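You operate a simulated robot arm through the tools that you are given. There is no shell and no other tool.

You run a simulated robot arm. Do the job below in one go: nothing can be reset, and whatever is moved stays where it is left.

Task
Fill the glass and the wooden cup about half, then slide both to the counter's edge over the curtain.
Fine: water from the milk jug, which goes back. Set down upright: milk jug.

Only the result counts: the job must be done as asked and must still hold three seconds after the hand-in. Knocking over, shifting, dropping, spilling or breaking anything else fails it.

Robot
A 6-joint arm with a two-finger parallel gripper, fixed in place. Base frame: the origin is on the floor under the middle of its stand, x ahead of it, y to its left, z up; the work surface is at about z = 0.8. Lengths are in m, angles in rad, forces in N, time in s.
With the tool pointing down near the work surface it reaches from about 0.18 to 0.84 m from the base axis. Its first joint turns from -2.897 to 2.897 rad. Payload 3.91 kg.
Tool frame: the origin (TCP) lies between the finger pads and is the grasp point; the fingertips stand 0.03 m ahead of it; z points along the fingers, y is the line along which they close. The gripper opens to 0.11 m. The fingers are 0.02 m wide and 0.01 m thick; the gripper's body (0.048 by 0.112 m) begins 0.055 m behind the TCP.
Orientation is that of the tool frame in the base frame, as a unit quaternion [x, y, z, w]. With the fingers straight down and closing along the base's y, the tool's x points along the base's -x, its y along +y and its z along -z.

Tools
- The arm moves only by the tool send_rows. Its argument "plan" is a list that holds one entry, the list of rows, each a list of 7 numbers: the finger opening in m, from 0 to 0.11, then the shift along the base's x, y, z in m, then the turn, a rotation vector about the base's x, y, z in degrees. In form: [[[grip, x, y, z, rx, ry, rz], ...]]. A call has 1 to 20 rows; each row shifts and turns the commanded pose from where the row before left it. Each row takes 0.2 s and may step no farther than 0.05 m and 0.15 rad from the row before; otherwise, or with a gripper value out of range, the whole call is refused. Where a pose cannot be reached the arm comes as near as it can. A force on the tool above 90 N (or 10 N above the force at the start of the call, whichever is more), or a blocked arm, ends the call early, and 0.2 s more pass. The fingers move at their own pace (about 0.108 m/s each) and stop on an object; they squeeze with about 27 N. The grip force told is the motor's: it shows also when the fingers shut on nothing. Time passes only in rows, and 0.2 s behind the last, so rows that do not move let the fingers close. It gives the time, the measured TCP pose, the force on the tool (base axes), the opening and the grip force at its end, in the units of the frame above (readings bear some noise), with the torque about the TCP (base axes, N m) and any sound that the robot's microphone picked up, and new pictures: "pictures" is both (left out), scene, wrist or none.
- Cameras (640 x 400 px; columns grow to the right, rows downward): "scene" is fixed at [0.0498, 0.6443, 1.3729]; the picture's right is [-0.62, -0.79, 0.00], its down [-0.49, 0.38, -0.78] and it looks along [0.62, -0.49, -0.62] (base axes); focal length 331 px, centre (320, 200). "wrist" rides on the gripper at [0.077, 0.007, -0.114] in the tool frame; the picture's right is [-0.09, 1.00, 0.00], its down [-0.80, -0.07, -0.59] and it looks along [-0.59, -0.05, 0.80] (tool axes); focal length 270 px, centre (320, 200).
- raise_lower(by): slides the trunk up (or, below 0, down) by that many m; the arm rides with it, the base frame stays. It gives what a move gives, with no picture.
- point_at(camera, pixels): for up to 12 pixels [column, row] of the newest picture of that camera ("zoom" is the newest enlarged one), the place [x, y, z] in the base frame of the surface seen there, good to about 0.003 m, but the place of the scene camera against the robot may be out by one fixed shift of up to 0.012 m in any direction. It takes no simulated time.
- zoom(camera, box): a new picture of the part [left, top, right, bottom] of that camera's present view, enlarged. It takes no simulated time.
- sign_off(): hands the job in; it is judged then, once.

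Open the gripper and draw the arm clear of the work before you hand the job in, unless the task says otherwise.

The tools are called after ">>>" by a JSON object that holds its "fn" and its "kwargs". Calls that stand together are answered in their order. send_rows: Moves the arm, as the interface text tells. Its arguments: {"type":"object","properties":{"plan":{"type":"array","items":{"type":"array","items":{"type":"array","items":{"type":"number"}}}},"pictures":{"type":"string","enum":["both","scene","wrist","none"]}},"required":["plan"]} The other tools are called the same way: raise_lower (by) moves the trunk up or down; point_at (camera, pixels) gives the place of the surface under pixels of a picture; zoom (camera, box) takes an enlarged picture of a part of a camera's view; sign_off () hands the job in.

At the start:

```text
clock: 0.0
tcp_pos: [0.3614, 0.2462, 1.1496]
tool_rot: [-0.001, 1.0, 0.001, 0.0]
contact_force: [0.9, 0.5, -0.6]
wrist_torque: [-0.01, 0.01, -0.01]
opening: 0.1103
gripper_force: 0.0
trunk travel left (down, up): [-0.425, 0.115]
```

scene: 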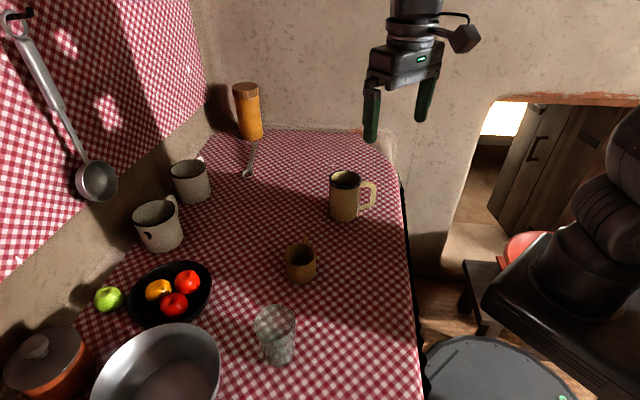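
wrist: 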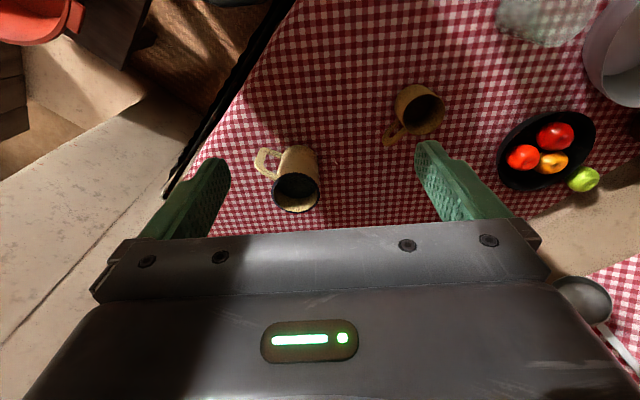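

The scene picture shows a tan mug with handle near (345,195), a wooden cup near (300,263), a glass near (275,335), and two white jugs/mugs at (190,180) and (158,225). I zoom in to identify which one is the milk jug and where the curtain is.

>>> {"fn": "zoom", "kwargs": {"camera": "scene", "box": [220, 130, 440, 268]}}

>>> {"fn": "zoom", "kwargs": {"camera": "scene", "box": [100, 130, 320, 268]}}

>>> {"fn": "zoom", "kwargs": {"camera": "scene", "box": [220, 230, 480, 400]}}

>>> {"fn": "zoom", "kwargs": {"camera": "wrist", "box": [200, 0, 480, 230]}}

```text
2.90 times, centred on (330, 199) of scene
```

zoom: 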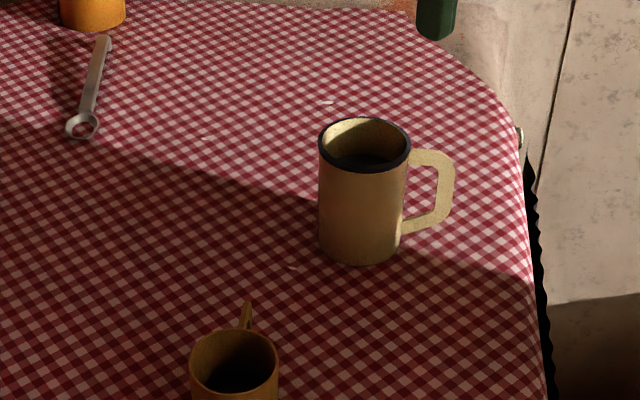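

```text
2.90 times, centred on (210, 199) of scene
```

zoom: 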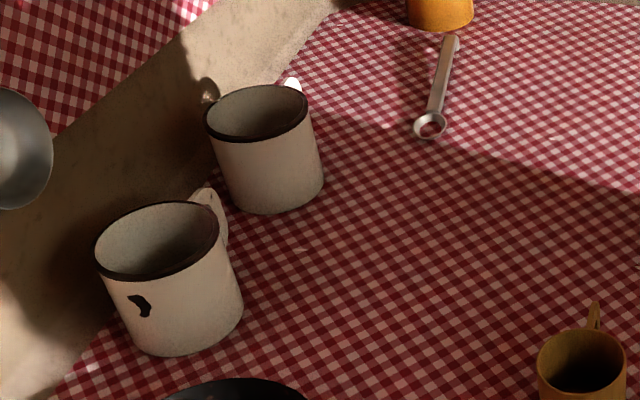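

```text
2.35 times, centred on (350, 315) of scene
```

zoom: 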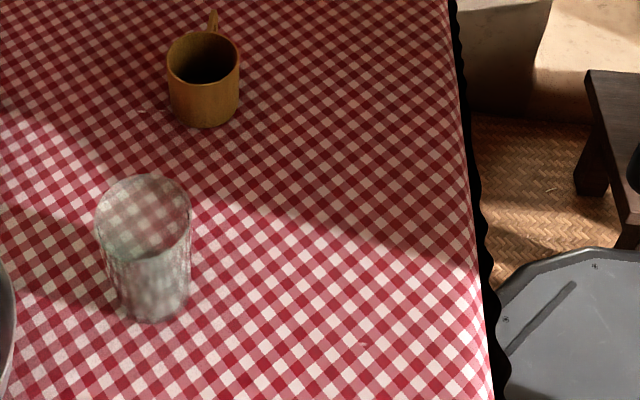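

```text
1.74 times, centred on (340, 115) of wrist
```

zoom: 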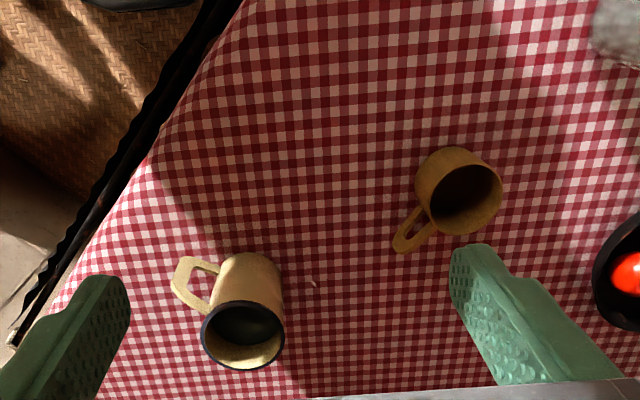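

The wooden cup, the glass and a cream jug with a dark rim (with liquid?) are seen, and the black frilled curtain hangs at the right edge. I measure points on these things and on the edge.

>>> {"fn": "point_at", "kwargs": {"camera": "scene", "pixels": [[400, 190], [405, 250], [412, 300], [418, 350], [424, 395], [390, 140], [300, 300], [275, 380], [345, 230], [300, 350], [360, 280], [380, 330]]}}

>>> {"fn": "point_at", "kwargs": {"camera": "scene", "pixels": [[345, 172], [345, 187], [331, 182], [361, 182], [345, 182], [376, 185], [376, 205], [368, 183], [345, 219], [331, 208], [358, 212], [345, 200]]}}

>>> {"fn": "point_at", "kwargs": {"camera": "scene", "pixels": [[301, 244], [286, 253], [315, 255], [301, 265], [301, 283], [301, 255], [304, 238], [255, 320], [296, 318], [275, 306], [276, 335], [278, 362]]}}

>>> {"fn": "point_at", "kwargs": {"camera": "scene", "pixels": [[190, 170], [190, 200], [171, 172], [207, 172], [155, 210], [160, 250], [134, 215], [176, 215], [172, 200], [203, 158], [190, 163], [155, 203]]}}

```text
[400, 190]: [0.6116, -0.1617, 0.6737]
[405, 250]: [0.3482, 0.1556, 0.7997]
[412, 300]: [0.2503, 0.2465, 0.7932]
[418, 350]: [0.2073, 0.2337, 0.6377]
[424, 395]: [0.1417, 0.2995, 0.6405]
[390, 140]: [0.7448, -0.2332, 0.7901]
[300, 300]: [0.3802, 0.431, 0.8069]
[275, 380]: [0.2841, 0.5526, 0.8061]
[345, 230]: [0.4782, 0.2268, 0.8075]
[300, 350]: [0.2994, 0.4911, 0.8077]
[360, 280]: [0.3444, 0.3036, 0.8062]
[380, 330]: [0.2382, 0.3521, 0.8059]
```

```text
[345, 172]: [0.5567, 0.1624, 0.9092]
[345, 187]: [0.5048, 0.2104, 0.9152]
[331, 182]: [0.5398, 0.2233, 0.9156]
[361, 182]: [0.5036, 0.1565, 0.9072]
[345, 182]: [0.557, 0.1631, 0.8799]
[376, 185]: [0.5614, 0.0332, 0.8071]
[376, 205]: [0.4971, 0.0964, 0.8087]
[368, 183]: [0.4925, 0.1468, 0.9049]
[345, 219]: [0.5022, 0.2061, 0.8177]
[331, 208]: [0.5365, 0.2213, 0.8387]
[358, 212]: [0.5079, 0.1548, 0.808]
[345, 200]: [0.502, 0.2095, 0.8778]
```

```text
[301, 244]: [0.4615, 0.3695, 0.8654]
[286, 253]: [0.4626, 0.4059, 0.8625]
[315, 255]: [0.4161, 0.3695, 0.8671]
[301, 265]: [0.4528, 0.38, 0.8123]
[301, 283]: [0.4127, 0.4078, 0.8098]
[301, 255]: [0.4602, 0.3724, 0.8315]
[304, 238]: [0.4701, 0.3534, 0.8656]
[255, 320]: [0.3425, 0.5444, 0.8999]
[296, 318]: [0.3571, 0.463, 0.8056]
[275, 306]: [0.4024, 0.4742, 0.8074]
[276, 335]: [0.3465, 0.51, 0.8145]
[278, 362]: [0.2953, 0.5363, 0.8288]
```

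```text
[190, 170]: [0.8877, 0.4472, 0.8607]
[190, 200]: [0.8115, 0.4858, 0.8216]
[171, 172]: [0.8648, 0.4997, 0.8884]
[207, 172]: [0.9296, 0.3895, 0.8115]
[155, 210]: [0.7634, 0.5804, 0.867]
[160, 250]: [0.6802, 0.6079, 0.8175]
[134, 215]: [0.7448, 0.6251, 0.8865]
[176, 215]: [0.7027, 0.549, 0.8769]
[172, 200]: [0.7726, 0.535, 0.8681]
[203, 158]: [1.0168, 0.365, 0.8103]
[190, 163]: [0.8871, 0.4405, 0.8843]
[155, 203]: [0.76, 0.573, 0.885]
```

The cream jug stands around (0.53, 0.19) with its rim at z≈0.912, and the table is at z≈0.807. I zoom closer into the jug's mouth, the cup and the glass to see liquid and handle details.

>>> {"fn": "zoom", "kwargs": {"camera": "scene", "box": [315, 160, 385, 230]}}

>>> {"fn": "zoom", "kwargs": {"camera": "wrist", "box": [240, 130, 340, 230]}}

>>> {"fn": "zoom", "kwargs": {"camera": "wrist", "box": [370, 60, 460, 160]}}

>>> {"fn": "zoom", "kwargs": {"camera": "scene", "box": [120, 150, 220, 260]}}

>>> {"fn": "zoom", "kwargs": {"camera": "scene", "box": [235, 230, 335, 380]}}

```text
5.71 times, centred on (350, 195) of scene
```

zoom: 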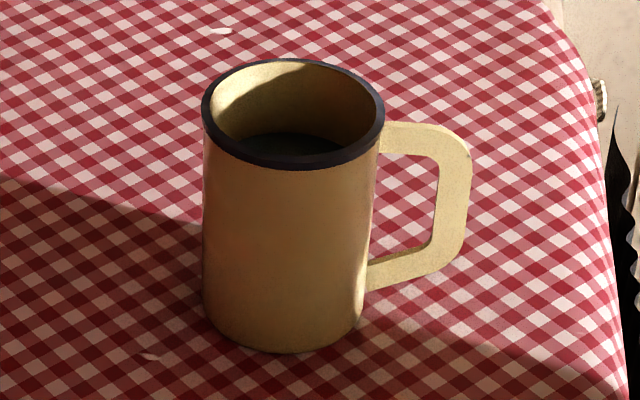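

```text
4.00 times, centred on (290, 180) of wrist
```

zoom: 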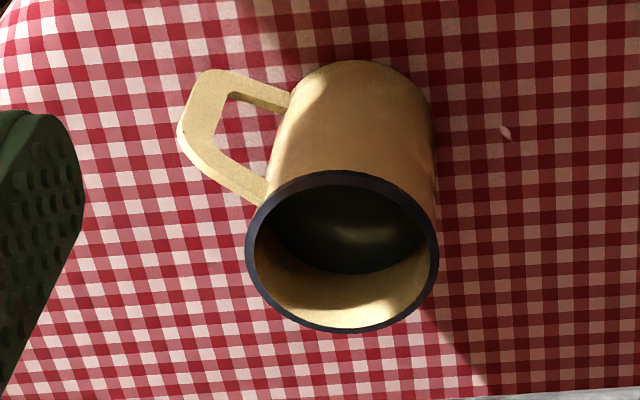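

```text
4.00 times, centred on (415, 110) of wrist
```

zoom: 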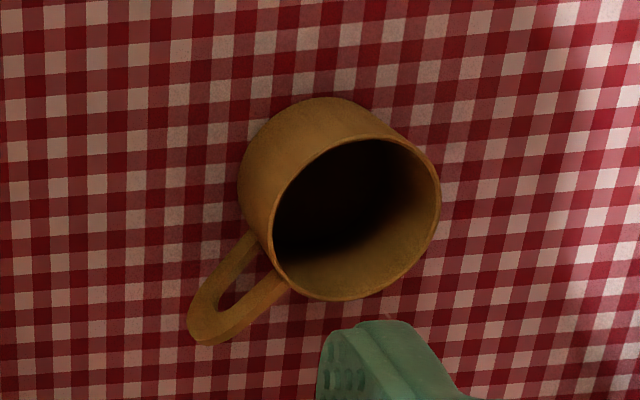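

```text
3.64 times, centred on (170, 205) of scene
```

zoom: 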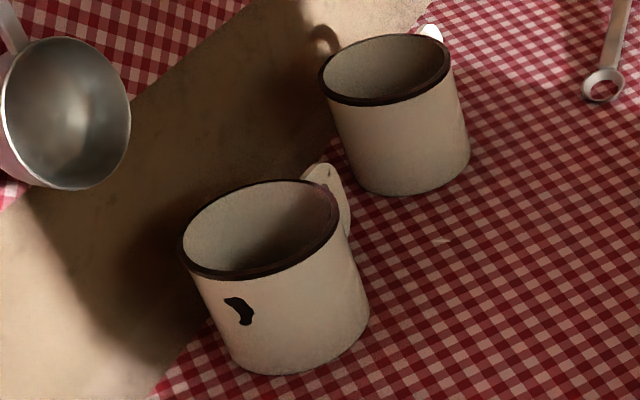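

```text
2.67 times, centred on (285, 305) of scene
```

zoom: 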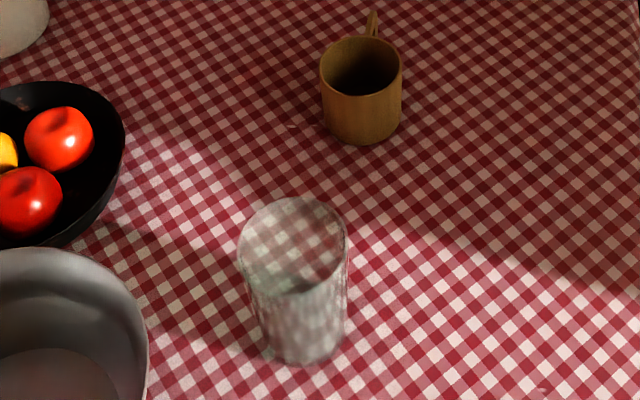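

The cream jug holds dark liquid and the cup and the glass look empty, so the cream jug is the milk jug. I take accurate points from the wrist camera on the jug's rim, its water, its handle, and the cup.

>>> {"fn": "point_at", "kwargs": {"camera": "wrist", "pixels": [[272.2, 193], [319, 193], [295, 173.2], [296, 211.8], [298, 190], [256, 160], [258, 170], [264, 148], [270, 178], [278, 155], [300, 147], [318, 165]]}}

>>> {"fn": "point_at", "kwargs": {"camera": "wrist", "pixels": [[411, 97], [443.5, 108], [424, 133.5], [404, 122], [430, 95], [388, 142], [399, 128], [395, 100], [412, 86], [385, 135], [400, 139], [426, 112]]}}

>>> {"fn": "point_at", "kwargs": {"camera": "wrist", "pixels": [[540, 10], [500, 20], [520, 40], [560, 40], [580, 20], [545, 30], [270, 60], [250, 100], [220, 140], [200, 170], [290, 20], [300, 100]]}}

```text
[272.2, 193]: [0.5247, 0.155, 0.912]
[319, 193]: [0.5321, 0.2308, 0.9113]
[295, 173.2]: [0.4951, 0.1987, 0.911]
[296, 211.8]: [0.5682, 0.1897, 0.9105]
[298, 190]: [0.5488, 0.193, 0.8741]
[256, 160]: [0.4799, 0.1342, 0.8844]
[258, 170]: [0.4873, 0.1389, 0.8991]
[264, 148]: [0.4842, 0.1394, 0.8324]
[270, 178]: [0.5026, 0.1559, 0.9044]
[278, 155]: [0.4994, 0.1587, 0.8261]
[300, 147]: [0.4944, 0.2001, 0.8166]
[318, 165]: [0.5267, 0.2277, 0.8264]
```

```text
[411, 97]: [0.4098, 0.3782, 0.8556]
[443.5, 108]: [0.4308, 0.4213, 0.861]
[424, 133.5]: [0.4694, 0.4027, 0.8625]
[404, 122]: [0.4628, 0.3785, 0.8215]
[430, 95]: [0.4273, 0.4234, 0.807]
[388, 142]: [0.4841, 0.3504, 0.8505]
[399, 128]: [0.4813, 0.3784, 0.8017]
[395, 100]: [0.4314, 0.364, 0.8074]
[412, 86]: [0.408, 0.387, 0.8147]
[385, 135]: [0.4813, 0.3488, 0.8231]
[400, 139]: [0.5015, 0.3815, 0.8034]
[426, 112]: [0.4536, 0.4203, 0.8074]
```

```text
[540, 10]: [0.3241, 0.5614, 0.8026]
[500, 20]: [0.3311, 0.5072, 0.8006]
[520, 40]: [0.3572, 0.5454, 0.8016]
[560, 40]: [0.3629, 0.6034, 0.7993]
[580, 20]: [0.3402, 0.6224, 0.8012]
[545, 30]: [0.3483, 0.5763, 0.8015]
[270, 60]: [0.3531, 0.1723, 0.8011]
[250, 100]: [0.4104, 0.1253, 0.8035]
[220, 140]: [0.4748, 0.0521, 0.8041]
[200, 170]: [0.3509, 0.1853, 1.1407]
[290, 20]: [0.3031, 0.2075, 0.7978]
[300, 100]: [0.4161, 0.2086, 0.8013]
```

The table is z≈0.802 by the wrist camera, and the jug's axis is near (0.532, 0.193) with a 0.076 m diameter, rim z≈0.911, handle toward (-x,-y). I probe the counter's edge, the curtain and the water level in the wrist picture.

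>>> {"fn": "zoom", "kwargs": {"camera": "wrist", "box": [130, 0, 330, 210]}}

>>> {"fn": "point_at", "kwargs": {"camera": "wrist", "pixels": [[290, 8], [275, 30], [262, 50], [245, 75], [225, 105], [205, 135], [188, 160], [283, 8], [265, 30], [235, 75], [215, 105], [195, 135]]}}

>>> {"fn": "point_at", "kwargs": {"camera": "wrist", "pixels": [[290, 185], [300, 185], [310, 188], [295, 195], [300, 180], [285, 182], [295, 188], [305, 192], [295, 203], [285, 200], [310, 198], [295, 178]]}}

```text
1.90 times, centred on (230, 105) of wrist
```

zoom: 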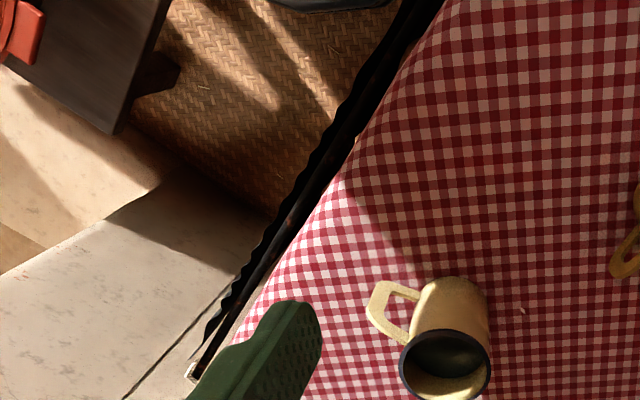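

```text
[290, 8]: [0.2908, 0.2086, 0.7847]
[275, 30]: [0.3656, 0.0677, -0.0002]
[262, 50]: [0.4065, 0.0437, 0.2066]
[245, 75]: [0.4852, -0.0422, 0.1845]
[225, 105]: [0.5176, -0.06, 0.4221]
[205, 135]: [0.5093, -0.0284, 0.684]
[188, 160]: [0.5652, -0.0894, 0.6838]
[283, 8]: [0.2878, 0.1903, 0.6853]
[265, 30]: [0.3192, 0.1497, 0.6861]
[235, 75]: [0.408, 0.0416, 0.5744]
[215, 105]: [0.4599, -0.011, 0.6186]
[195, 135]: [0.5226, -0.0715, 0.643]
```

```text
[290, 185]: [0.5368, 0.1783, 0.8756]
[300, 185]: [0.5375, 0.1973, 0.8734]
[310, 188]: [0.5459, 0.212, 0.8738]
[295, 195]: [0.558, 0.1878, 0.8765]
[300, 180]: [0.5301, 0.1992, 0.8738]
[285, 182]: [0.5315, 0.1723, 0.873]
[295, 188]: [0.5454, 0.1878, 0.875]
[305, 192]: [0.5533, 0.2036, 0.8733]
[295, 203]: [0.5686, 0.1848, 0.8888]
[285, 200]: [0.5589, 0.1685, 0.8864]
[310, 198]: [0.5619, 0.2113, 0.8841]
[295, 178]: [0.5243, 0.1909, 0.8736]
```

The water surface in the jug is at z≈0.874 (about 0.07 deep), and the curtain hangs from a rod under the edge running from about (0.56,-0.09) to (0.29,0.20) and on. I move the arm to get a wrist view of the glass and the cup.

>>> {"fn": "send_rows", "kwargs": {"plan": [[[0.11, -0.023, 0.036, 0, 0, 0, 0], [0.11, -0.023, 0.036, 0, 0, 0, 0], [0.11, -0.023, 0.036, 0, 0, 0, 0], [0.11, -0.023, 0.036, 0, 0, 0, 0], [0.11, -0.023, 0.036, 0, 0, 0, 0], [0.11, -0.023, 0.036, 0, 0, 0, 0], [0.11, -0.023, 0.036, 0, 0, 0, 0]]]}}

```text
clock: 1.6
tcp_pos: [0.2004, 0.4974, 1.1492]
tool_rot: [-0.001, 1.0, -0.001, 0.0]
contact_force: [0.2, -0.3, 0.3]
wrist_torque: [0.02, -0.01, -0.02]
opening: 0.1101
gripper_force: 0.0
trunk travel left (down, up): [-0.425, 0.115]
```

scene: 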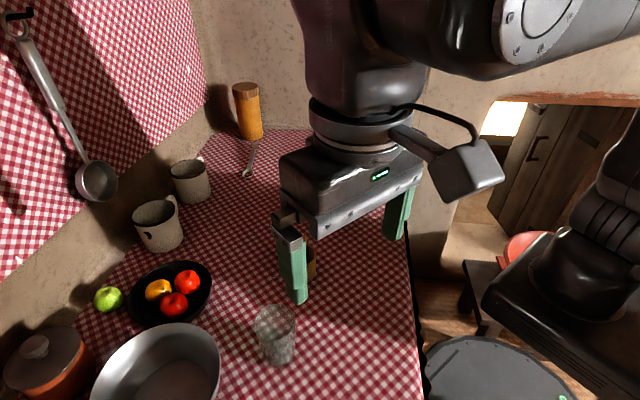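
wrist: 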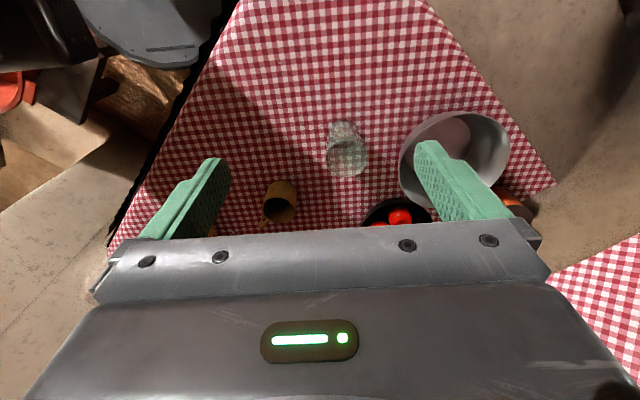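

The wrist picture now shows the glass at (347,150), the cup at (278,203) and the counter's black-edged side from (235,0) to (110,240). I zoom in on these.

>>> {"fn": "zoom", "kwargs": {"camera": "wrist", "box": [300, 110, 400, 190]}}

>>> {"fn": "zoom", "kwargs": {"camera": "wrist", "box": [240, 170, 320, 235]}}

>>> {"fn": "zoom", "kwargs": {"camera": "wrist", "box": [90, 0, 330, 150]}}

>>> {"fn": "point_at", "kwargs": {"camera": "wrist", "pixels": [[347, 122], [334, 128], [362, 130], [328, 150], [347, 160], [347, 176], [326, 158], [368, 158], [347, 140], [347, 150], [328, 165], [366, 165]]}}

>>> {"fn": "point_at", "kwargs": {"camera": "wrist", "pixels": [[230, 20], [220, 30], [210, 50], [200, 75], [190, 95], [180, 115], [170, 135], [160, 155], [150, 175], [425, 5], [240, 2], [300, 1]]}}

```text
5.00 times, centred on (350, 150) of wrist
```

zoom: 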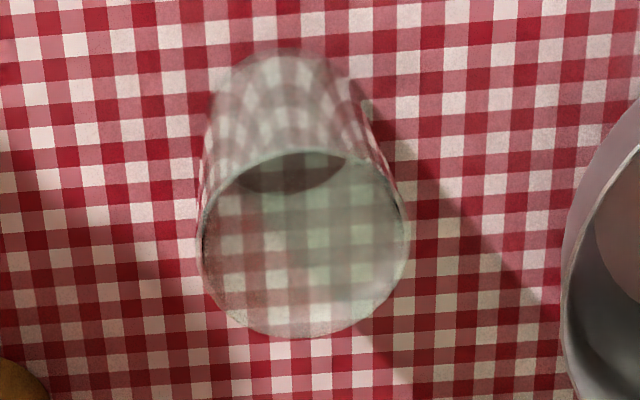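

```text
6.15 times, centred on (280, 202) of wrist
```

zoom: 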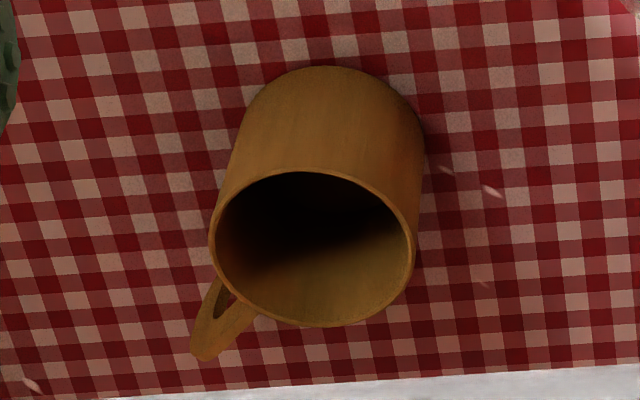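

```text
2.67 times, centred on (210, 75) of wrist
```

zoom: 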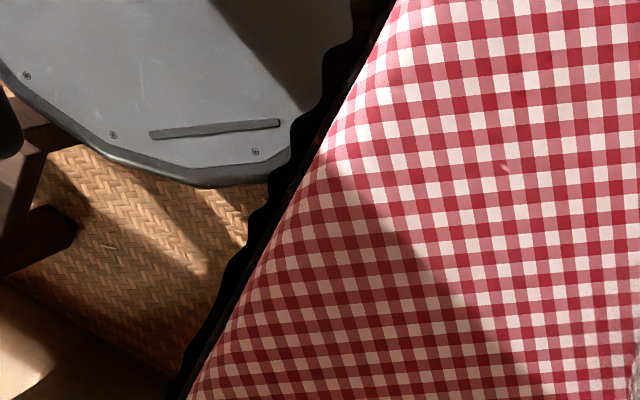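

```text
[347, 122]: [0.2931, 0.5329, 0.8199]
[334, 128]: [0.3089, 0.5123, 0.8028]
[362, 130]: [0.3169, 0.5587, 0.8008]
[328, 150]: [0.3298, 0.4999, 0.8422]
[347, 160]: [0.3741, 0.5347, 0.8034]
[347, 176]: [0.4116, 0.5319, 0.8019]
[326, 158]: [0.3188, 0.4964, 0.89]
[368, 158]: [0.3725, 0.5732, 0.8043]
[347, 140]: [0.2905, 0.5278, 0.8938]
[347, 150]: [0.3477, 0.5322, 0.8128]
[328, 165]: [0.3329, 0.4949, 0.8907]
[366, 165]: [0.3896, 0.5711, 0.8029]
```

```text
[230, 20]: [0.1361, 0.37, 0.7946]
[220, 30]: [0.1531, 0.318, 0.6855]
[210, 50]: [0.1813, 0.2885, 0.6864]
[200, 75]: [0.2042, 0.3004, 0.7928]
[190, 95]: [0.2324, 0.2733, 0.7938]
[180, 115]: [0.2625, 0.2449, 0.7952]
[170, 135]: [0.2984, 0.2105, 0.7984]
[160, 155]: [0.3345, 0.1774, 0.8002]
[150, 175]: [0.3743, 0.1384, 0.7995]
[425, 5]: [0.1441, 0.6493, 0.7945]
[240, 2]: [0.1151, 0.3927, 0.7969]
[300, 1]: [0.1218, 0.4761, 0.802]
```

From the pictures I compute: glass centred near (0.323, 0.530), rim z≈0.891, radius 0.0325; cup centred near (0.436, 0.3985), rim z≈0.862, radius 0.031, handle pointing (+x,-y). Before touching anything I dry-run the pour pose in free air (turn about z, then tilt 80°) to check that it can be reached.

>>> {"fn": "send_rows", "kwargs": {"plan": [[[0.11, 0.021, 0.014, 0, 0, 0, -7.85], [0.11, 0.021, 0.014, 0, 0, 0, -7.85], [0.11, 0.021, 0.014, 0, 0, 0, -7.85], [0.11, 0.021, 0.014, 0, 0, 0, -7.85], [0.11, 0, 0, 0, 4.168, 6.828, 0], [0.11, 0, 0, 0, 4.168, 6.828, 0], [0.11, 0, 0, 0, 4.168, 6.828, 0], [0.11, 0, 0, 0, 4.168, 6.828, 0], [0.11, 0, 0, 0, 4.168, 6.828, 0], [0.11, 0, 0, 0, 4.168, 6.828, 0], [0.11, 0, 0, 0, 4.168, 6.828, 0], [0.11, 0, 0, 0, 4.168, 6.828, 0], [0.11, 0, 0, 0, 4.168, 6.828, 0], [0.11, 0, 0, 0, 4.168, 6.828, 0]]]}}

```text
clock: 4.6
tcp_pos: [0.285, 0.5547, 1.15]
tool_rot: [0.208, 0.736, 0.175, -0.62]
contact_force: [-0.1, 0.5, -0.1]
wrist_torque: [0.0, 0.01, -0.03]
opening: 0.1101
gripper_force: 0.0
trunk travel left (down, up): [-0.425, 0.115]
```

scene: 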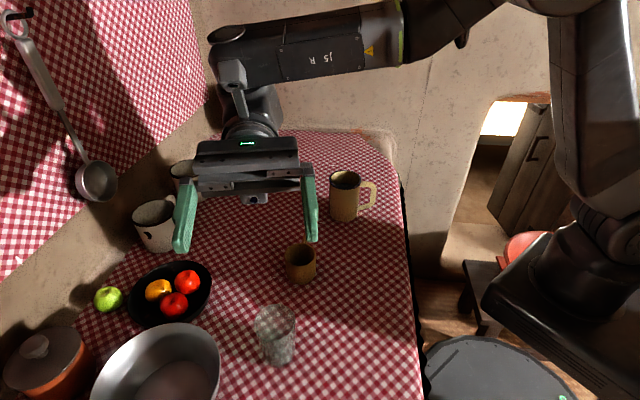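
wrist: 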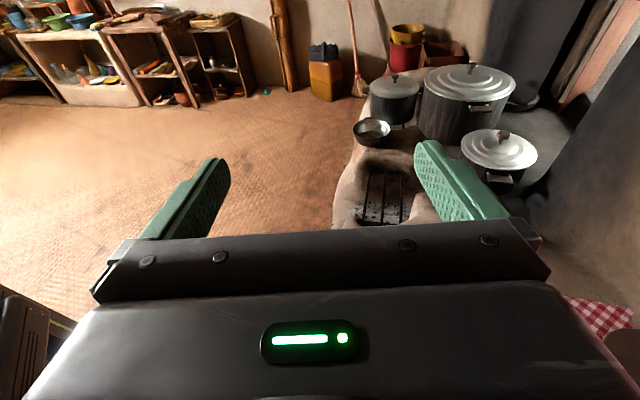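

The 80° tilt was reached exactly (tool z ≈ (-0.84, 0.52, -0.17)). I check how low the arm's links hang in that pose via points on the wrist and forearm in the scene picture.

>>> {"fn": "point_at", "kwargs": {"camera": "scene", "pixels": [[230, 40], [230, 75], [300, 40], [330, 70], [390, 50], [262, 110], [280, 120], [250, 130], [250, 200], [232, 72], [265, 90], [440, 30]]}}

>>> {"fn": "zoom", "kwargs": {"camera": "scene", "box": [170, 0, 420, 260]}}

```text
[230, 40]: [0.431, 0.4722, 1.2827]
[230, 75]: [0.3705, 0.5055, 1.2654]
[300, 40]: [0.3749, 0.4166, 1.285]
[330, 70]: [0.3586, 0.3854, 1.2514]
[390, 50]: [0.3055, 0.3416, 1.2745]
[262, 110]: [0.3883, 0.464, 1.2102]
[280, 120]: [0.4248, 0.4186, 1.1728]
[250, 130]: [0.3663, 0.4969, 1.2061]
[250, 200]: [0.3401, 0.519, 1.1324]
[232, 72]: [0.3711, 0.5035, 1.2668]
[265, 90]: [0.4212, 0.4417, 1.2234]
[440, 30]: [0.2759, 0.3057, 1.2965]
```

```text
1.54 times, centred on (295, 130) of scene
```

zoom: 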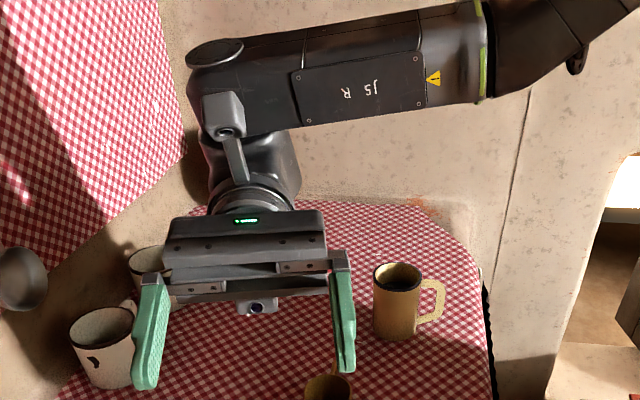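

There is a small lens-like part under the gripper at about (255,197) in the scene picture. I look closer because it lies near where the jug's lip would be.

>>> {"fn": "zoom", "kwargs": {"camera": "scene", "box": [165, 125, 325, 255]}}

>>> {"fn": "point_at", "kwargs": {"camera": "scene", "pixels": [[254, 198], [254, 202], [246, 198], [262, 198], [240, 185], [270, 185], [200, 185], [290, 185], [250, 165], [250, 155], [250, 145], [254, 194]]}}

```text
3.08 times, centred on (245, 190) of scene
```

zoom: 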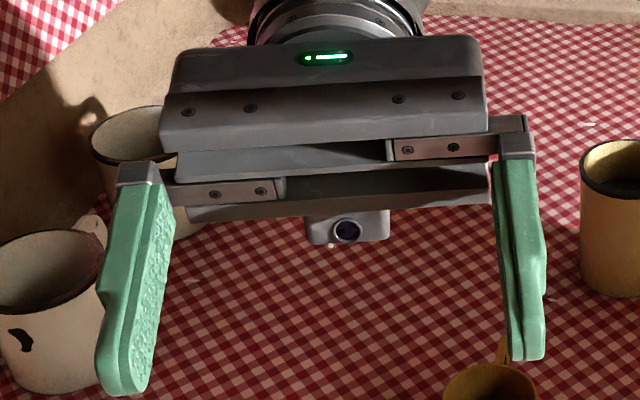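

```text
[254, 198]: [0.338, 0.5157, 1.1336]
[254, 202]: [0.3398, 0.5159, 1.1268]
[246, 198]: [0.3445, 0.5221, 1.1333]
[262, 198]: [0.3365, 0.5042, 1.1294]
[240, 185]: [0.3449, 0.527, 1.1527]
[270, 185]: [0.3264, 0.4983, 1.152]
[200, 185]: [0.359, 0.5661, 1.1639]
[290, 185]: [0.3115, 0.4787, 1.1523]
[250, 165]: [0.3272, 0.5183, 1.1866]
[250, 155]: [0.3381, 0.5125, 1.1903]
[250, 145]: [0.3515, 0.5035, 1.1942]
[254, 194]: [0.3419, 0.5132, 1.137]
```

The bump is a small lens on the gripper's -x side, about 0.058 m behind the TCP, so I will hold the jug close below its rim (TCP ≈0.03 under the rim) to keep the lip clear of it. Now I tilt back, turn back and move above the jug at (0.532, 0.193).

>>> {"fn": "send_rows", "kwargs": {"plan": [[[0.11, 0, 0, 0, -4.168, -6.828, 0], [0.11, 0, 0, 0, -4.168, -6.828, 0], [0.11, 0, 0, 0, -4.168, -6.828, 0], [0.11, 0, 0, 0, -4.168, -6.828, 0], [0.11, 0, 0, 0, -4.168, -6.828, 0], [0.11, 0, 0, 0, -4.168, -6.828, 0], [0.11, 0, 0, 0, -4.168, -6.828, 0], [0.11, 0, 0, 0, -4.168, -6.828, 0], [0.11, 0, 0, 0, -4.168, -6.828, 0], [0.11, 0, 0, 0, -4.168, -6.828, 0], [0.11, 0.0247, -0.0362, 0, 0, 0, 7.85], [0.11, 0.0247, -0.0362, 0, 0, 0, 7.85], [0.11, 0.0247, -0.0362, 0, 0, 0, 7.85], [0.11, 0.0247, -0.0362, 0, 0, 0, 7.85], [0.11, 0.0247, -0.0362, 0, 0, 0, 0], [0.11, 0.0247, -0.0362, 0, 0, 0, 0], [0.11, 0.0247, -0.0362, 0, 0, 0, 0], [0.11, 0.0247, -0.0362, 0, 0, 0, 0], [0.11, 0.0247, -0.0362, 0, 0, 0, 0], [0.11, 0.0247, -0.0362, 0, 0, 0, 0]]]}}

```text
clock: 8.8
tcp_pos: [0.5325, 0.1944, 1.1491]
tool_rot: [0.001, 1.0, 0.0, 0.0]
contact_force: [0.2, -0.3, -1.0]
wrist_torque: [0.04, 0.01, 0.03]
opening: 0.1099
gripper_force: 0.1
trunk travel left (down, up): [-0.425, 0.115]
```

scene: 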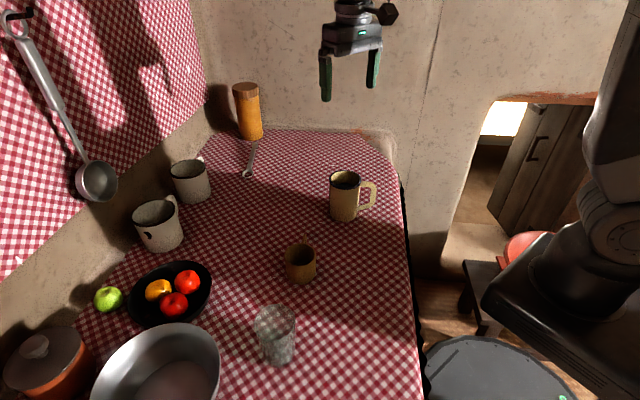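
wrist: 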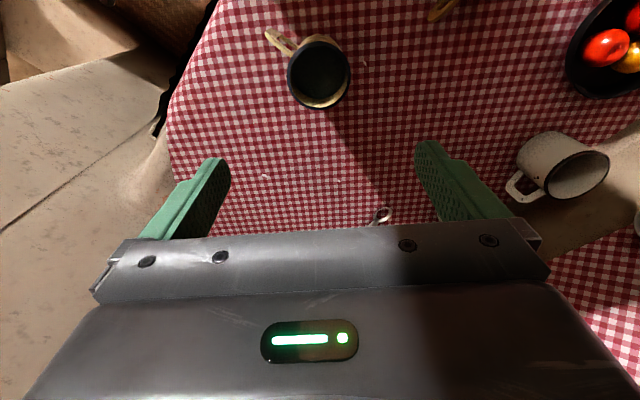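

The jug is seen nearly from above at (318,75). I zoom to measure its rim and handle more exactly.

>>> {"fn": "zoom", "kwargs": {"camera": "wrist", "box": [255, 20, 365, 115]}}

>>> {"fn": "point_at", "kwargs": {"camera": "wrist", "pixels": [[288, 75], [350, 73], [318, 42], [319, 108], [318, 70], [270, 32], [280, 42], [290, 45], [318, 92], [300, 65], [335, 80], [318, 60]]}}

```text
4.21 times, centred on (310, 68) of wrist
```

zoom: 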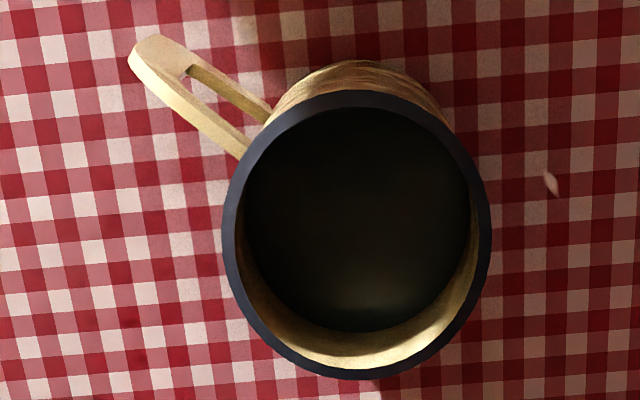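

```text
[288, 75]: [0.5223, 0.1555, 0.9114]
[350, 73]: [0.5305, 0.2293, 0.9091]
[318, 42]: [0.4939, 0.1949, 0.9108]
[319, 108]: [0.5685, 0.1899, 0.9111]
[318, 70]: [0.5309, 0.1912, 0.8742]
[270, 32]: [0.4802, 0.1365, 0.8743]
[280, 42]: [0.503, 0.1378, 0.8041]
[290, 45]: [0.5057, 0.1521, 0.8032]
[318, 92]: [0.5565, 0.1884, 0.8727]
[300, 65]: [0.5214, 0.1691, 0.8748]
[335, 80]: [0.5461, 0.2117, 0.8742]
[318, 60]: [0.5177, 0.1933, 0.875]
```

The jug's rim centre is (0.531, 0.1935) with an outer diameter of 0.078 m, so the open fingers clear it by about 16 mm per side and the handle by more. I go down to TCP z≈0.88 with a small centring shift.

>>> {"fn": "send_rows", "kwargs": {"plan": [[[0.11, -0.0015, -0.001, -0.03, 0, 0, 0], [0.11, 0, 0, -0.045, 0, 0, 0], [0.11, 0, 0, -0.045, 0, 0, 0], [0.11, 0, 0, -0.045, 0, 0, 0], [0.11, 0, 0, -0.035, 0, 0, 0], [0.11, 0, 0, -0.025, 0, 0, 0], [0.11, 0, 0, -0.02, 0, 0, 0], [0.11, 0, 0, -0.014, 0, 0, 0], [0.11, 0, 0, -0.01, 0, 0, 0], [0.11, 0, 0, 0, 0, 0, 0]]]}}

```text
clock: 11.0
tcp_pos: [0.5307, 0.1922, 0.8798]
tool_rot: [0.0, 1.0, 0.0, 0.0]
contact_force: [0.1, -0.1, 0.5]
wrist_torque: [-0.01, -0.03, 0.0]
opening: 0.1099
gripper_force: 0.1
trunk travel left (down, up): [-0.425, 0.115]
```

scene: 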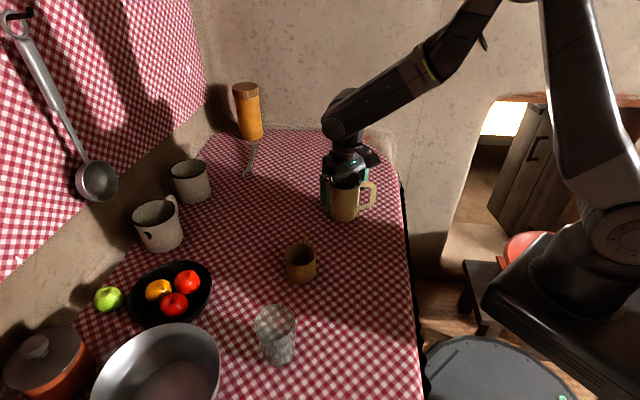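
wrist: 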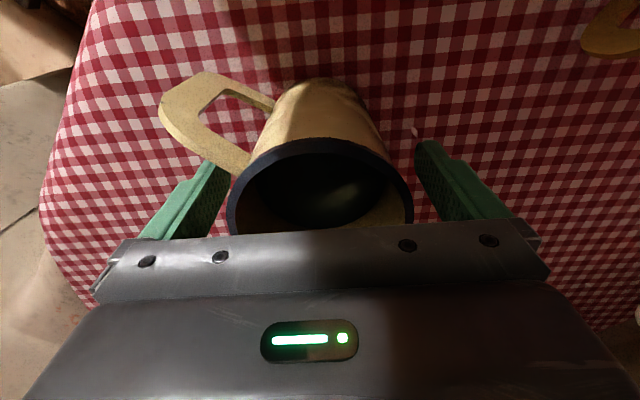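

The jug is between the fingers with its rim at about (228..413, 200). I zoom to verify the left finger's clearance to the handle before closing.

>>> {"fn": "zoom", "kwargs": {"camera": "wrist", "box": [140, 60, 470, 240]}}

>>> {"fn": "zoom", "kwargs": {"camera": "scene", "box": [300, 120, 400, 240]}}

>>> {"fn": "point_at", "kwargs": {"camera": "wrist", "pixels": [[230, 195], [412, 195], [320, 140], [215, 170], [225, 200], [425, 170], [425, 200], [240, 165], [235, 150], [225, 140], [250, 160], [205, 75]]}}

```text
1.94 times, centred on (305, 150) of wrist
```

zoom: 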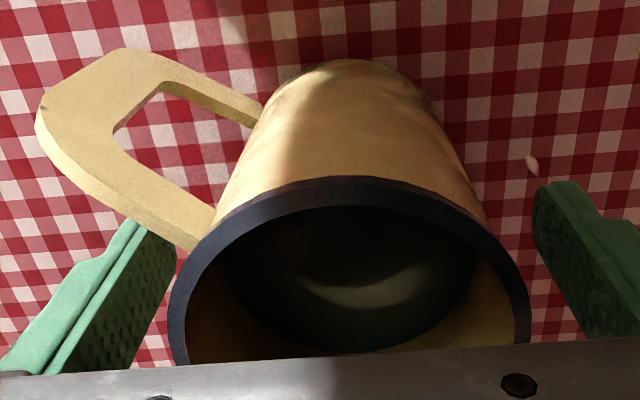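

```text
3.33 times, centred on (350, 180) of scene
```

zoom: 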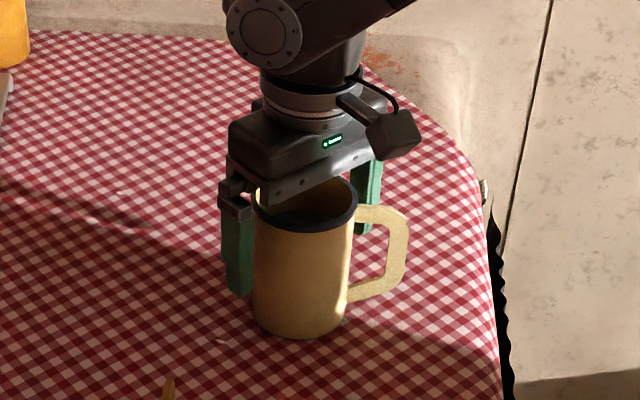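

```text
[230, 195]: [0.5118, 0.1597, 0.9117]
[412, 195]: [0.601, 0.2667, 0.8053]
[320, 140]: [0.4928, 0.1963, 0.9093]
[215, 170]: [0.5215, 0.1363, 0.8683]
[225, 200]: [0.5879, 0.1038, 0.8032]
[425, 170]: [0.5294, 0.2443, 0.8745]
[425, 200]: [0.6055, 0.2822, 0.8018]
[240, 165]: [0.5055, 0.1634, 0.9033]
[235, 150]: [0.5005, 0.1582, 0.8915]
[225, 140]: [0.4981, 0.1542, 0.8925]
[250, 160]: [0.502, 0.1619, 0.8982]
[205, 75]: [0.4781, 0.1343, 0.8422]
```

The finger (x 0.521–0.541) clears the handle root (x ≤0.506) by about 15 mm. I close on the jug.

>>> {"fn": "send_rows", "kwargs": {"plan": [[[0.09, 0, 0, 0, 0, 0, 0], [0.06, 0, 0, 0, 0, 0, 0], [0.06, 0, 0, 0, 0, 0, 0], [0.06, 0, 0, 0, 0, 0, 0], [0.06, 0, 0, 0, 0, 0, 0]]]}}

```text
clock: 12.2
tcp_pos: [0.5319, 0.1927, 0.8818]
tool_rot: [-0.001, 1.0, 0.0, 0.0]
contact_force: [-0.1, -0.4, 0.3]
wrist_torque: [0.06, -0.08, 0.02]
opening: 0.0744
gripper_force: 26.7
trunk travel left (down, up): [-0.425, 0.115]
```

scene: 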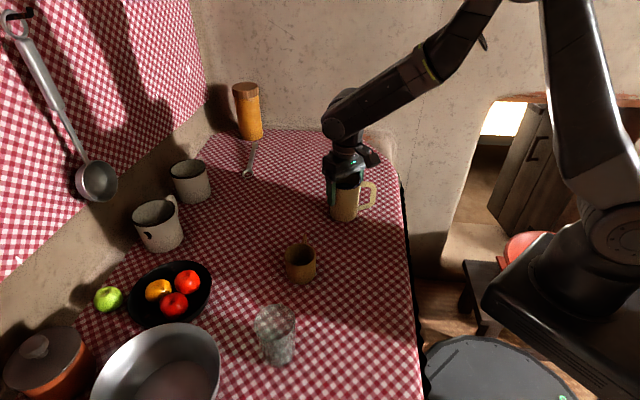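
wrist: 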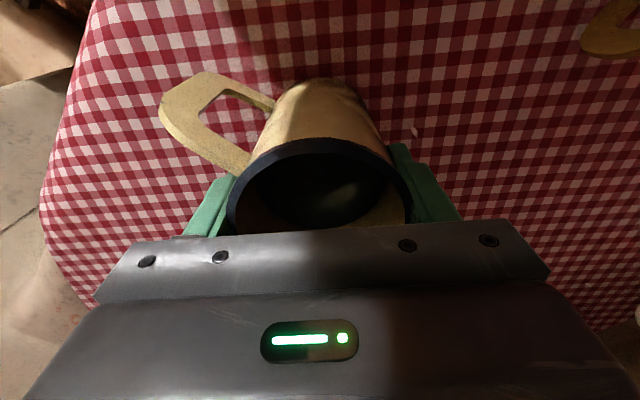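

The fingers hold the jug (opening 0.0744, 26.7 N). I lift it gently and read the weight.

>>> {"fn": "send_rows", "kwargs": {"plan": [[[0.06, 0, 0, 0.005, 0, 0, 0], [0.06, 0, 0, 0.01, 0, 0, 0], [0.06, 0, 0, 0.015, 0, 0, 0], [0.06, 0, 0, 0.02, 0, 0, 0], [0.06, 0, 0, 0.02, 0, 0, 0], [0.06, 0, 0, 0.02, 0, 0, 0], [0.06, 0, 0, 0.02, 0, 0, 0], [0.06, 0, 0, 0.02, 0, 0, 0], [0.06, 0, 0, 0.015, 0, 0, 0], [0.06, 0, 0, 0.01, 0, 0, 0], [0.06, 0, 0, 0.005, 0, 0, 0], [0.06, 0, 0, 0, 0, 0, 0], [0.06, 0, 0, 0, 0, 0, 0]]]}}

```text
clock: 15.0
tcp_pos: [0.5305, 0.1917, 1.0417]
tool_rot: [0.0, 1.0, 0.0, 0.0]
contact_force: [0.0, -0.5, -3.8]
wrist_torque: [0.02, 0.0, 0.0]
opening: 0.0743
gripper_force: 27.1
trunk travel left (down, up): [-0.425, 0.115]
```

scene: 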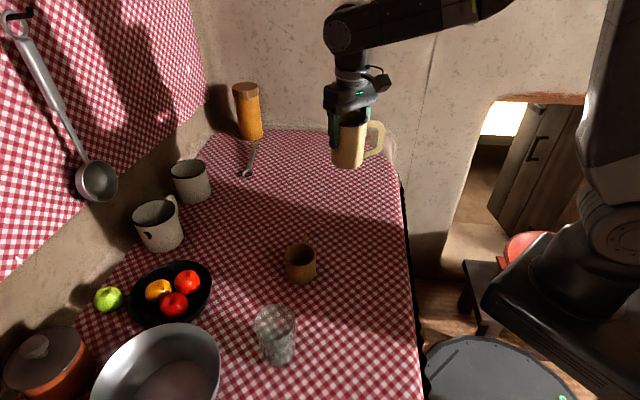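
wrist: 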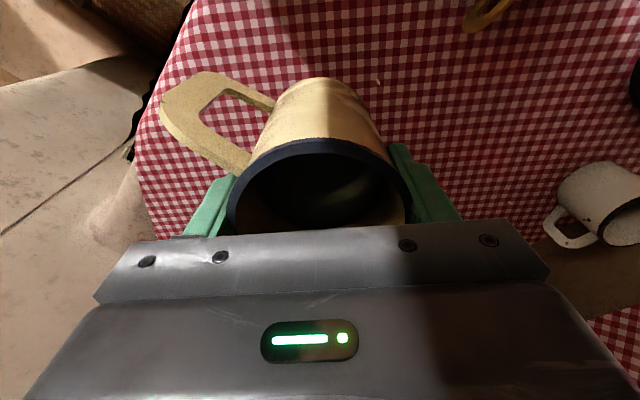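

The jug weighs about 3.8 N and hangs level. I carry it smoothly to the pre-pour place beside/above the glass, with the tool turned so that the pour goes along (0.85,-0.52).

>>> {"fn": "send_rows", "kwargs": {"plan": [[[0.06, -0.0036, 0.0052, 0.0003, 0, 0, -0.449], [0.06, -0.0072, 0.0104, 0.0006, 0, 0, -0.897], [0.06, -0.0108, 0.0157, 0.0009, 0, 0, -1.346], [0.06, -0.0144, 0.0209, 0.0012, 0, 0, -1.794], [0.06, -0.018, 0.0261, 0.0015, 0, 0, -2.243], [0.06, -0.018, 0.0261, 0.0015, 0, 0, -2.243], [0.06, -0.018, 0.0261, 0.0015, 0, 0, -2.243], [0.06, -0.018, 0.0261, 0.0015, 0, 0, -2.243], [0.06, -0.018, 0.0261, 0.0015, 0, 0, -2.243], [0.06, -0.018, 0.0261, 0.0015, 0, 0, -2.243], [0.06, -0.018, 0.0261, 0.0015, 0, 0, -2.243], [0.06, -0.018, 0.0261, 0.0015, 0, 0, -2.243], [0.06, -0.018, 0.0261, 0.0015, 0, 0, -2.243], [0.06, -0.018, 0.0261, 0.0015, 0, 0, -2.243], [0.06, -0.0144, 0.0209, 0.0012, 0, 0, -1.794], [0.06, -0.0108, 0.0157, 0.0009, 0, 0, -1.346], [0.06, -0.0072, 0.0104, 0.0006, 0, 0, -0.897], [0.06, -0.0036, 0.0052, 0.0003, 0, 0, -0.449], [0.06, 0, 0, 0, 0, 0, 0]]]}}

```text
clock: 19.0
tcp_pos: [0.2771, 0.5569, 1.0603]
tool_rot: [0.27, 0.963, -0.002, 0.0]
contact_force: [0.0, -0.1, -3.7]
wrist_torque: [0.02, -0.02, 0.02]
opening: 0.0745
gripper_force: 27.8
trunk travel left (down, up): [-0.425, 0.115]
```

scene: 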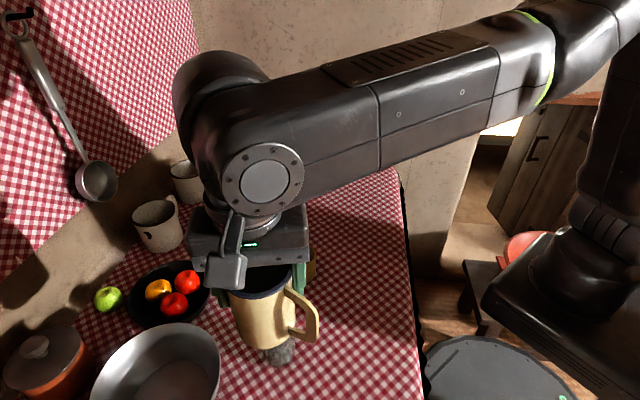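
wrist: 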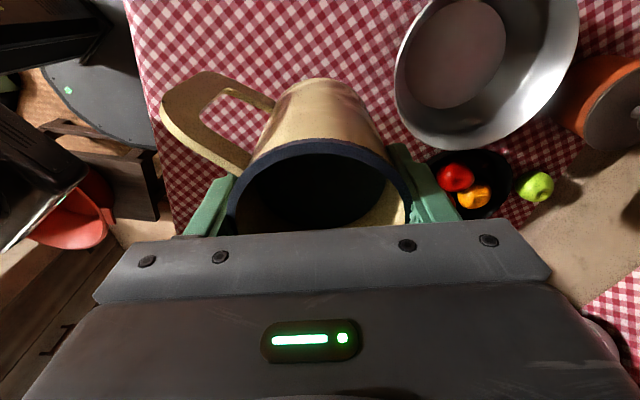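

The jug hangs over the near side of the glass, as planned. I tilt to 40° (below the spill angle of about 46°) pivoting about the lip, then lower so the lip is about 0.06 above the glass rim, and check alignment.

>>> {"fn": "send_rows", "kwargs": {"plan": [[[0.06, -0.0017, 0.001, 0.0028, 2.084, 3.414, 0], [0.06, -0.0017, 0.001, 0.0028, 2.084, 3.414, 0], [0.06, -0.0013, 0.0008, 0.003, 2.084, 3.414, 0], [0.06, -0.0013, 0.0008, 0.003, 2.084, 3.414, 0], [0.06, -0.001, 0.0006, 0.0032, 2.084, 3.414, 0], [0.06, -0.001, 0.0006, 0.0032, 2.084, 3.414, 0], [0.06, -0.0006, 0.0003, 0.0034, 2.084, 3.414, 0], [0.06, -0.0006, 0.0003, 0.0034, 2.084, 3.414, 0], [0.06, -0.0002, 0.0001, 0.0034, 2.084, 3.414, 0], [0.06, -0.0002, 0.0001, 0.0034, 2.084, 3.414, 0], [0.06, 0, 0, -0.005, 0, 0, 0], [0.06, 0, 0, -0.015, 0, 0, 0], [0.06, 0, 0, -0.025, 0, 0, 0], [0.06, 0, 0, -0.025, 0, 0, 0], [0.06, 0, 0, -0.025, 0, 0, 0], [0.06, 0, 0, -0.025, 0, 0, 0], [0.06, 0, 0, -0.015, 0, 0, 0], [0.06, 0, 0, -0.005, 0, 0, 0], [0.06, 0, 0, 0, 0, 0, 0]]]}}

```text
clock: 23.0
tcp_pos: [0.2689, 0.5645, 0.9542]
tool_rot: [0.255, 0.905, 0.093, -0.328]
contact_force: [-0.6, 0.4, -3.8]
wrist_torque: [-0.01, -0.06, 0.0]
opening: 0.074
gripper_force: 26.8
trunk travel left (down, up): [-0.425, 0.115]
```

scene: 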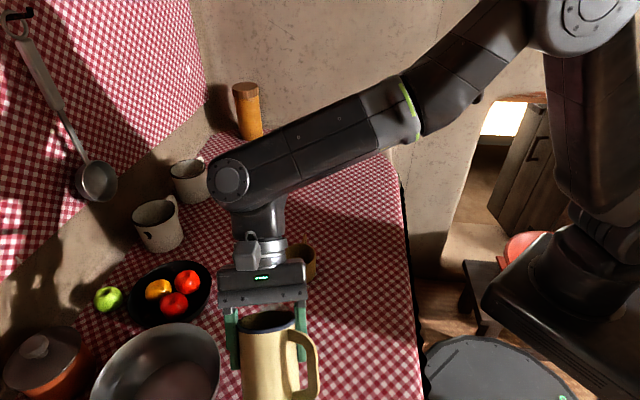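
wrist: 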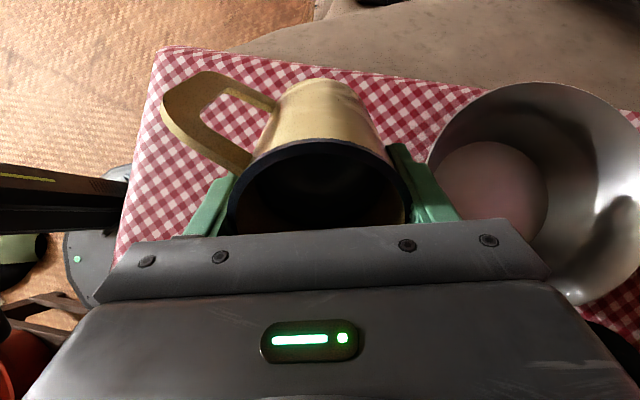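

The jug is tilted 40° and still rigid in the grip; the glass is hidden behind it in the scene view. I zoom on the rim to verify the lip's place against the glass.

>>> {"fn": "zoom", "kwargs": {"camera": "scene", "box": [200, 240, 360, 400]}}

>>> {"fn": "point_at", "kwargs": {"camera": "scene", "pixels": [[265, 313], [275, 312], [285, 313], [240, 330], [293, 330], [266, 333], [265, 320], [275, 318], [255, 316], [266, 326], [248, 320], [290, 318]]}}

```text
2.50 times, centred on (280, 320) of scene
```

zoom: 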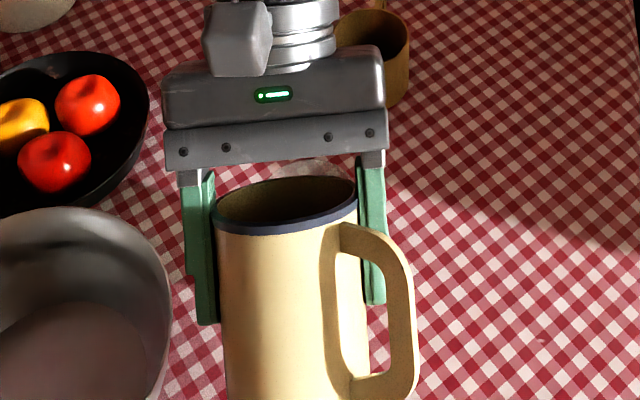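

```text
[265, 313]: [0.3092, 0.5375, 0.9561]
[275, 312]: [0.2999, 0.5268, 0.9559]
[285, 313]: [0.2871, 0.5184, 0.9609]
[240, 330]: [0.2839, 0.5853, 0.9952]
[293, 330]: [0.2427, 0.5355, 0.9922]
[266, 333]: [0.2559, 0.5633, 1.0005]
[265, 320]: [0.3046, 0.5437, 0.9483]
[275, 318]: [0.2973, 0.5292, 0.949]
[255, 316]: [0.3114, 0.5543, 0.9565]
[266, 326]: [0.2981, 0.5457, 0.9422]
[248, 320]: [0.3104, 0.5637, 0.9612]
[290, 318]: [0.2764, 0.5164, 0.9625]
```

I calibrate the scene camera's fixed shift with a small fleck on the cloth that I saw in both cameras (wrist gave about (0.541, 0.265)).

>>> {"fn": "zoom", "kwargs": {"camera": "scene", "box": [290, 160, 370, 240]}}

>>> {"fn": "point_at", "kwargs": {"camera": "scene", "pixels": [[321, 222], [276, 306], [276, 308], [270, 306], [282, 306], [287, 310], [290, 265], [315, 258], [302, 246], [302, 284]]}}

```text
5.00 times, centred on (330, 200) of scene
```

zoom: 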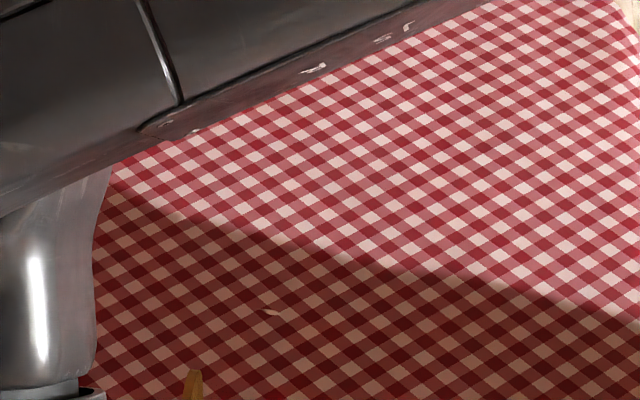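

```text
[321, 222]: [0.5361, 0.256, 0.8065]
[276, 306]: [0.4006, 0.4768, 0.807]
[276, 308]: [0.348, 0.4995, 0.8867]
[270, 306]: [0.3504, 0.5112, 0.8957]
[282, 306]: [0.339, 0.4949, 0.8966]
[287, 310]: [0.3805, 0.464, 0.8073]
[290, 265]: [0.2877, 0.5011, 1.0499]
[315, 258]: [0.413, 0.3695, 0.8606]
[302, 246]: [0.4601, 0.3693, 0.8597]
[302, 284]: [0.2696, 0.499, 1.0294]
```

Corrected for the shift (+0.005,+0.009,-0.0045), the lip sits about 0.014 m on the near side of the glass centre, in line with it — as intended. I lower the lip to about 0.03 above the rim and tilt slowly to 54°, when the first water should run.

>>> {"fn": "send_rows", "kwargs": {"plan": [[[0.06, 0, 0, -0.0085, 0.695, 1.138, 0], [0.06, 0, 0, -0.0085, 0.695, 1.138, 0], [0.06, 0, 0, -0.0086, 0.694, 1.138, 0], [0.06, 0.0001, -0.0001, 0.0008, 0.521, 0.8535, 0], [0.06, 0.0001, -0.0001, 0.0008, 0.521, 0.8535, 0], [0.06, 0.0001, -0.0001, 0.0008, 0.521, 0.8535, 0], [0.06, 0.0001, -0.0001, 0.0009, 0.521, 0.8535, 0], [0.06, 0.0001, -0.0001, 0.0008, 0.521, 0.8535, 0], [0.06, 0.0001, -0.0001, 0.0009, 0.521, 0.8535, 0], [0.06, 0.0001, 0, 0.0008, 0.521, 0.8535, 0], [0.06, 0.0002, -0.0001, 0.0009, 0.521, 0.8535, 0], [0.06, 0.0002, -0.0001, 0.0008, 0.521, 0.8535, 0], [0.06, 0.0002, -0.0001, 0.0009, 0.521, 0.8535, 0], [0.06, 0, 0, 0, 0, 0, 0], [0.06, 0, 0, 0, 0, 0, 0], [0.06, 0, 0, 0, 0, 0, 0]]]}}

```text
clock: 26.4
tcp_pos: [0.2702, 0.5622, 0.9359]
tool_rot: [0.241, 0.858, 0.123, -0.436]
contact_force: [-0.4, 0.3, -3.8]
wrist_torque: [-0.05, -0.11, 0.01]
opening: 0.074
gripper_force: 27.1
trunk travel left (down, up): [-0.425, 0.115]
```

scene: 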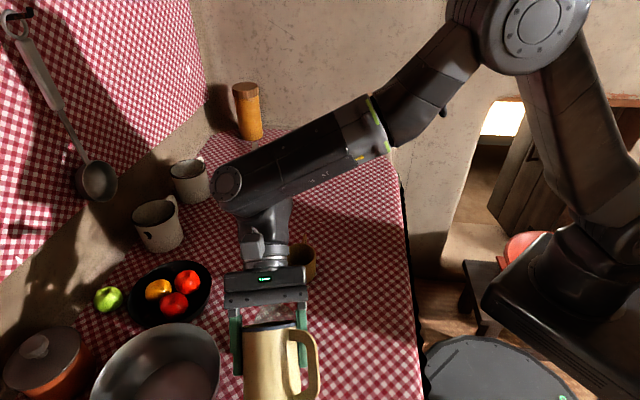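
wrist: 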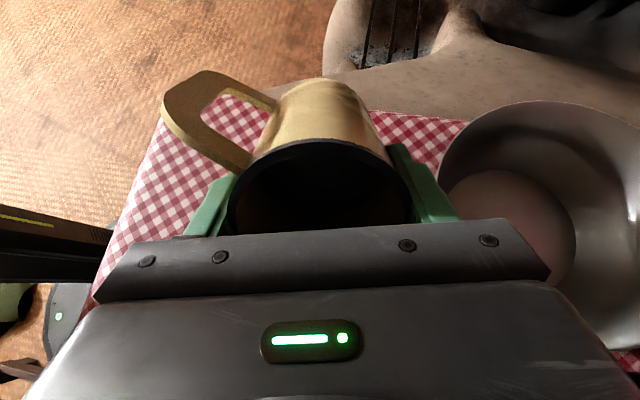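

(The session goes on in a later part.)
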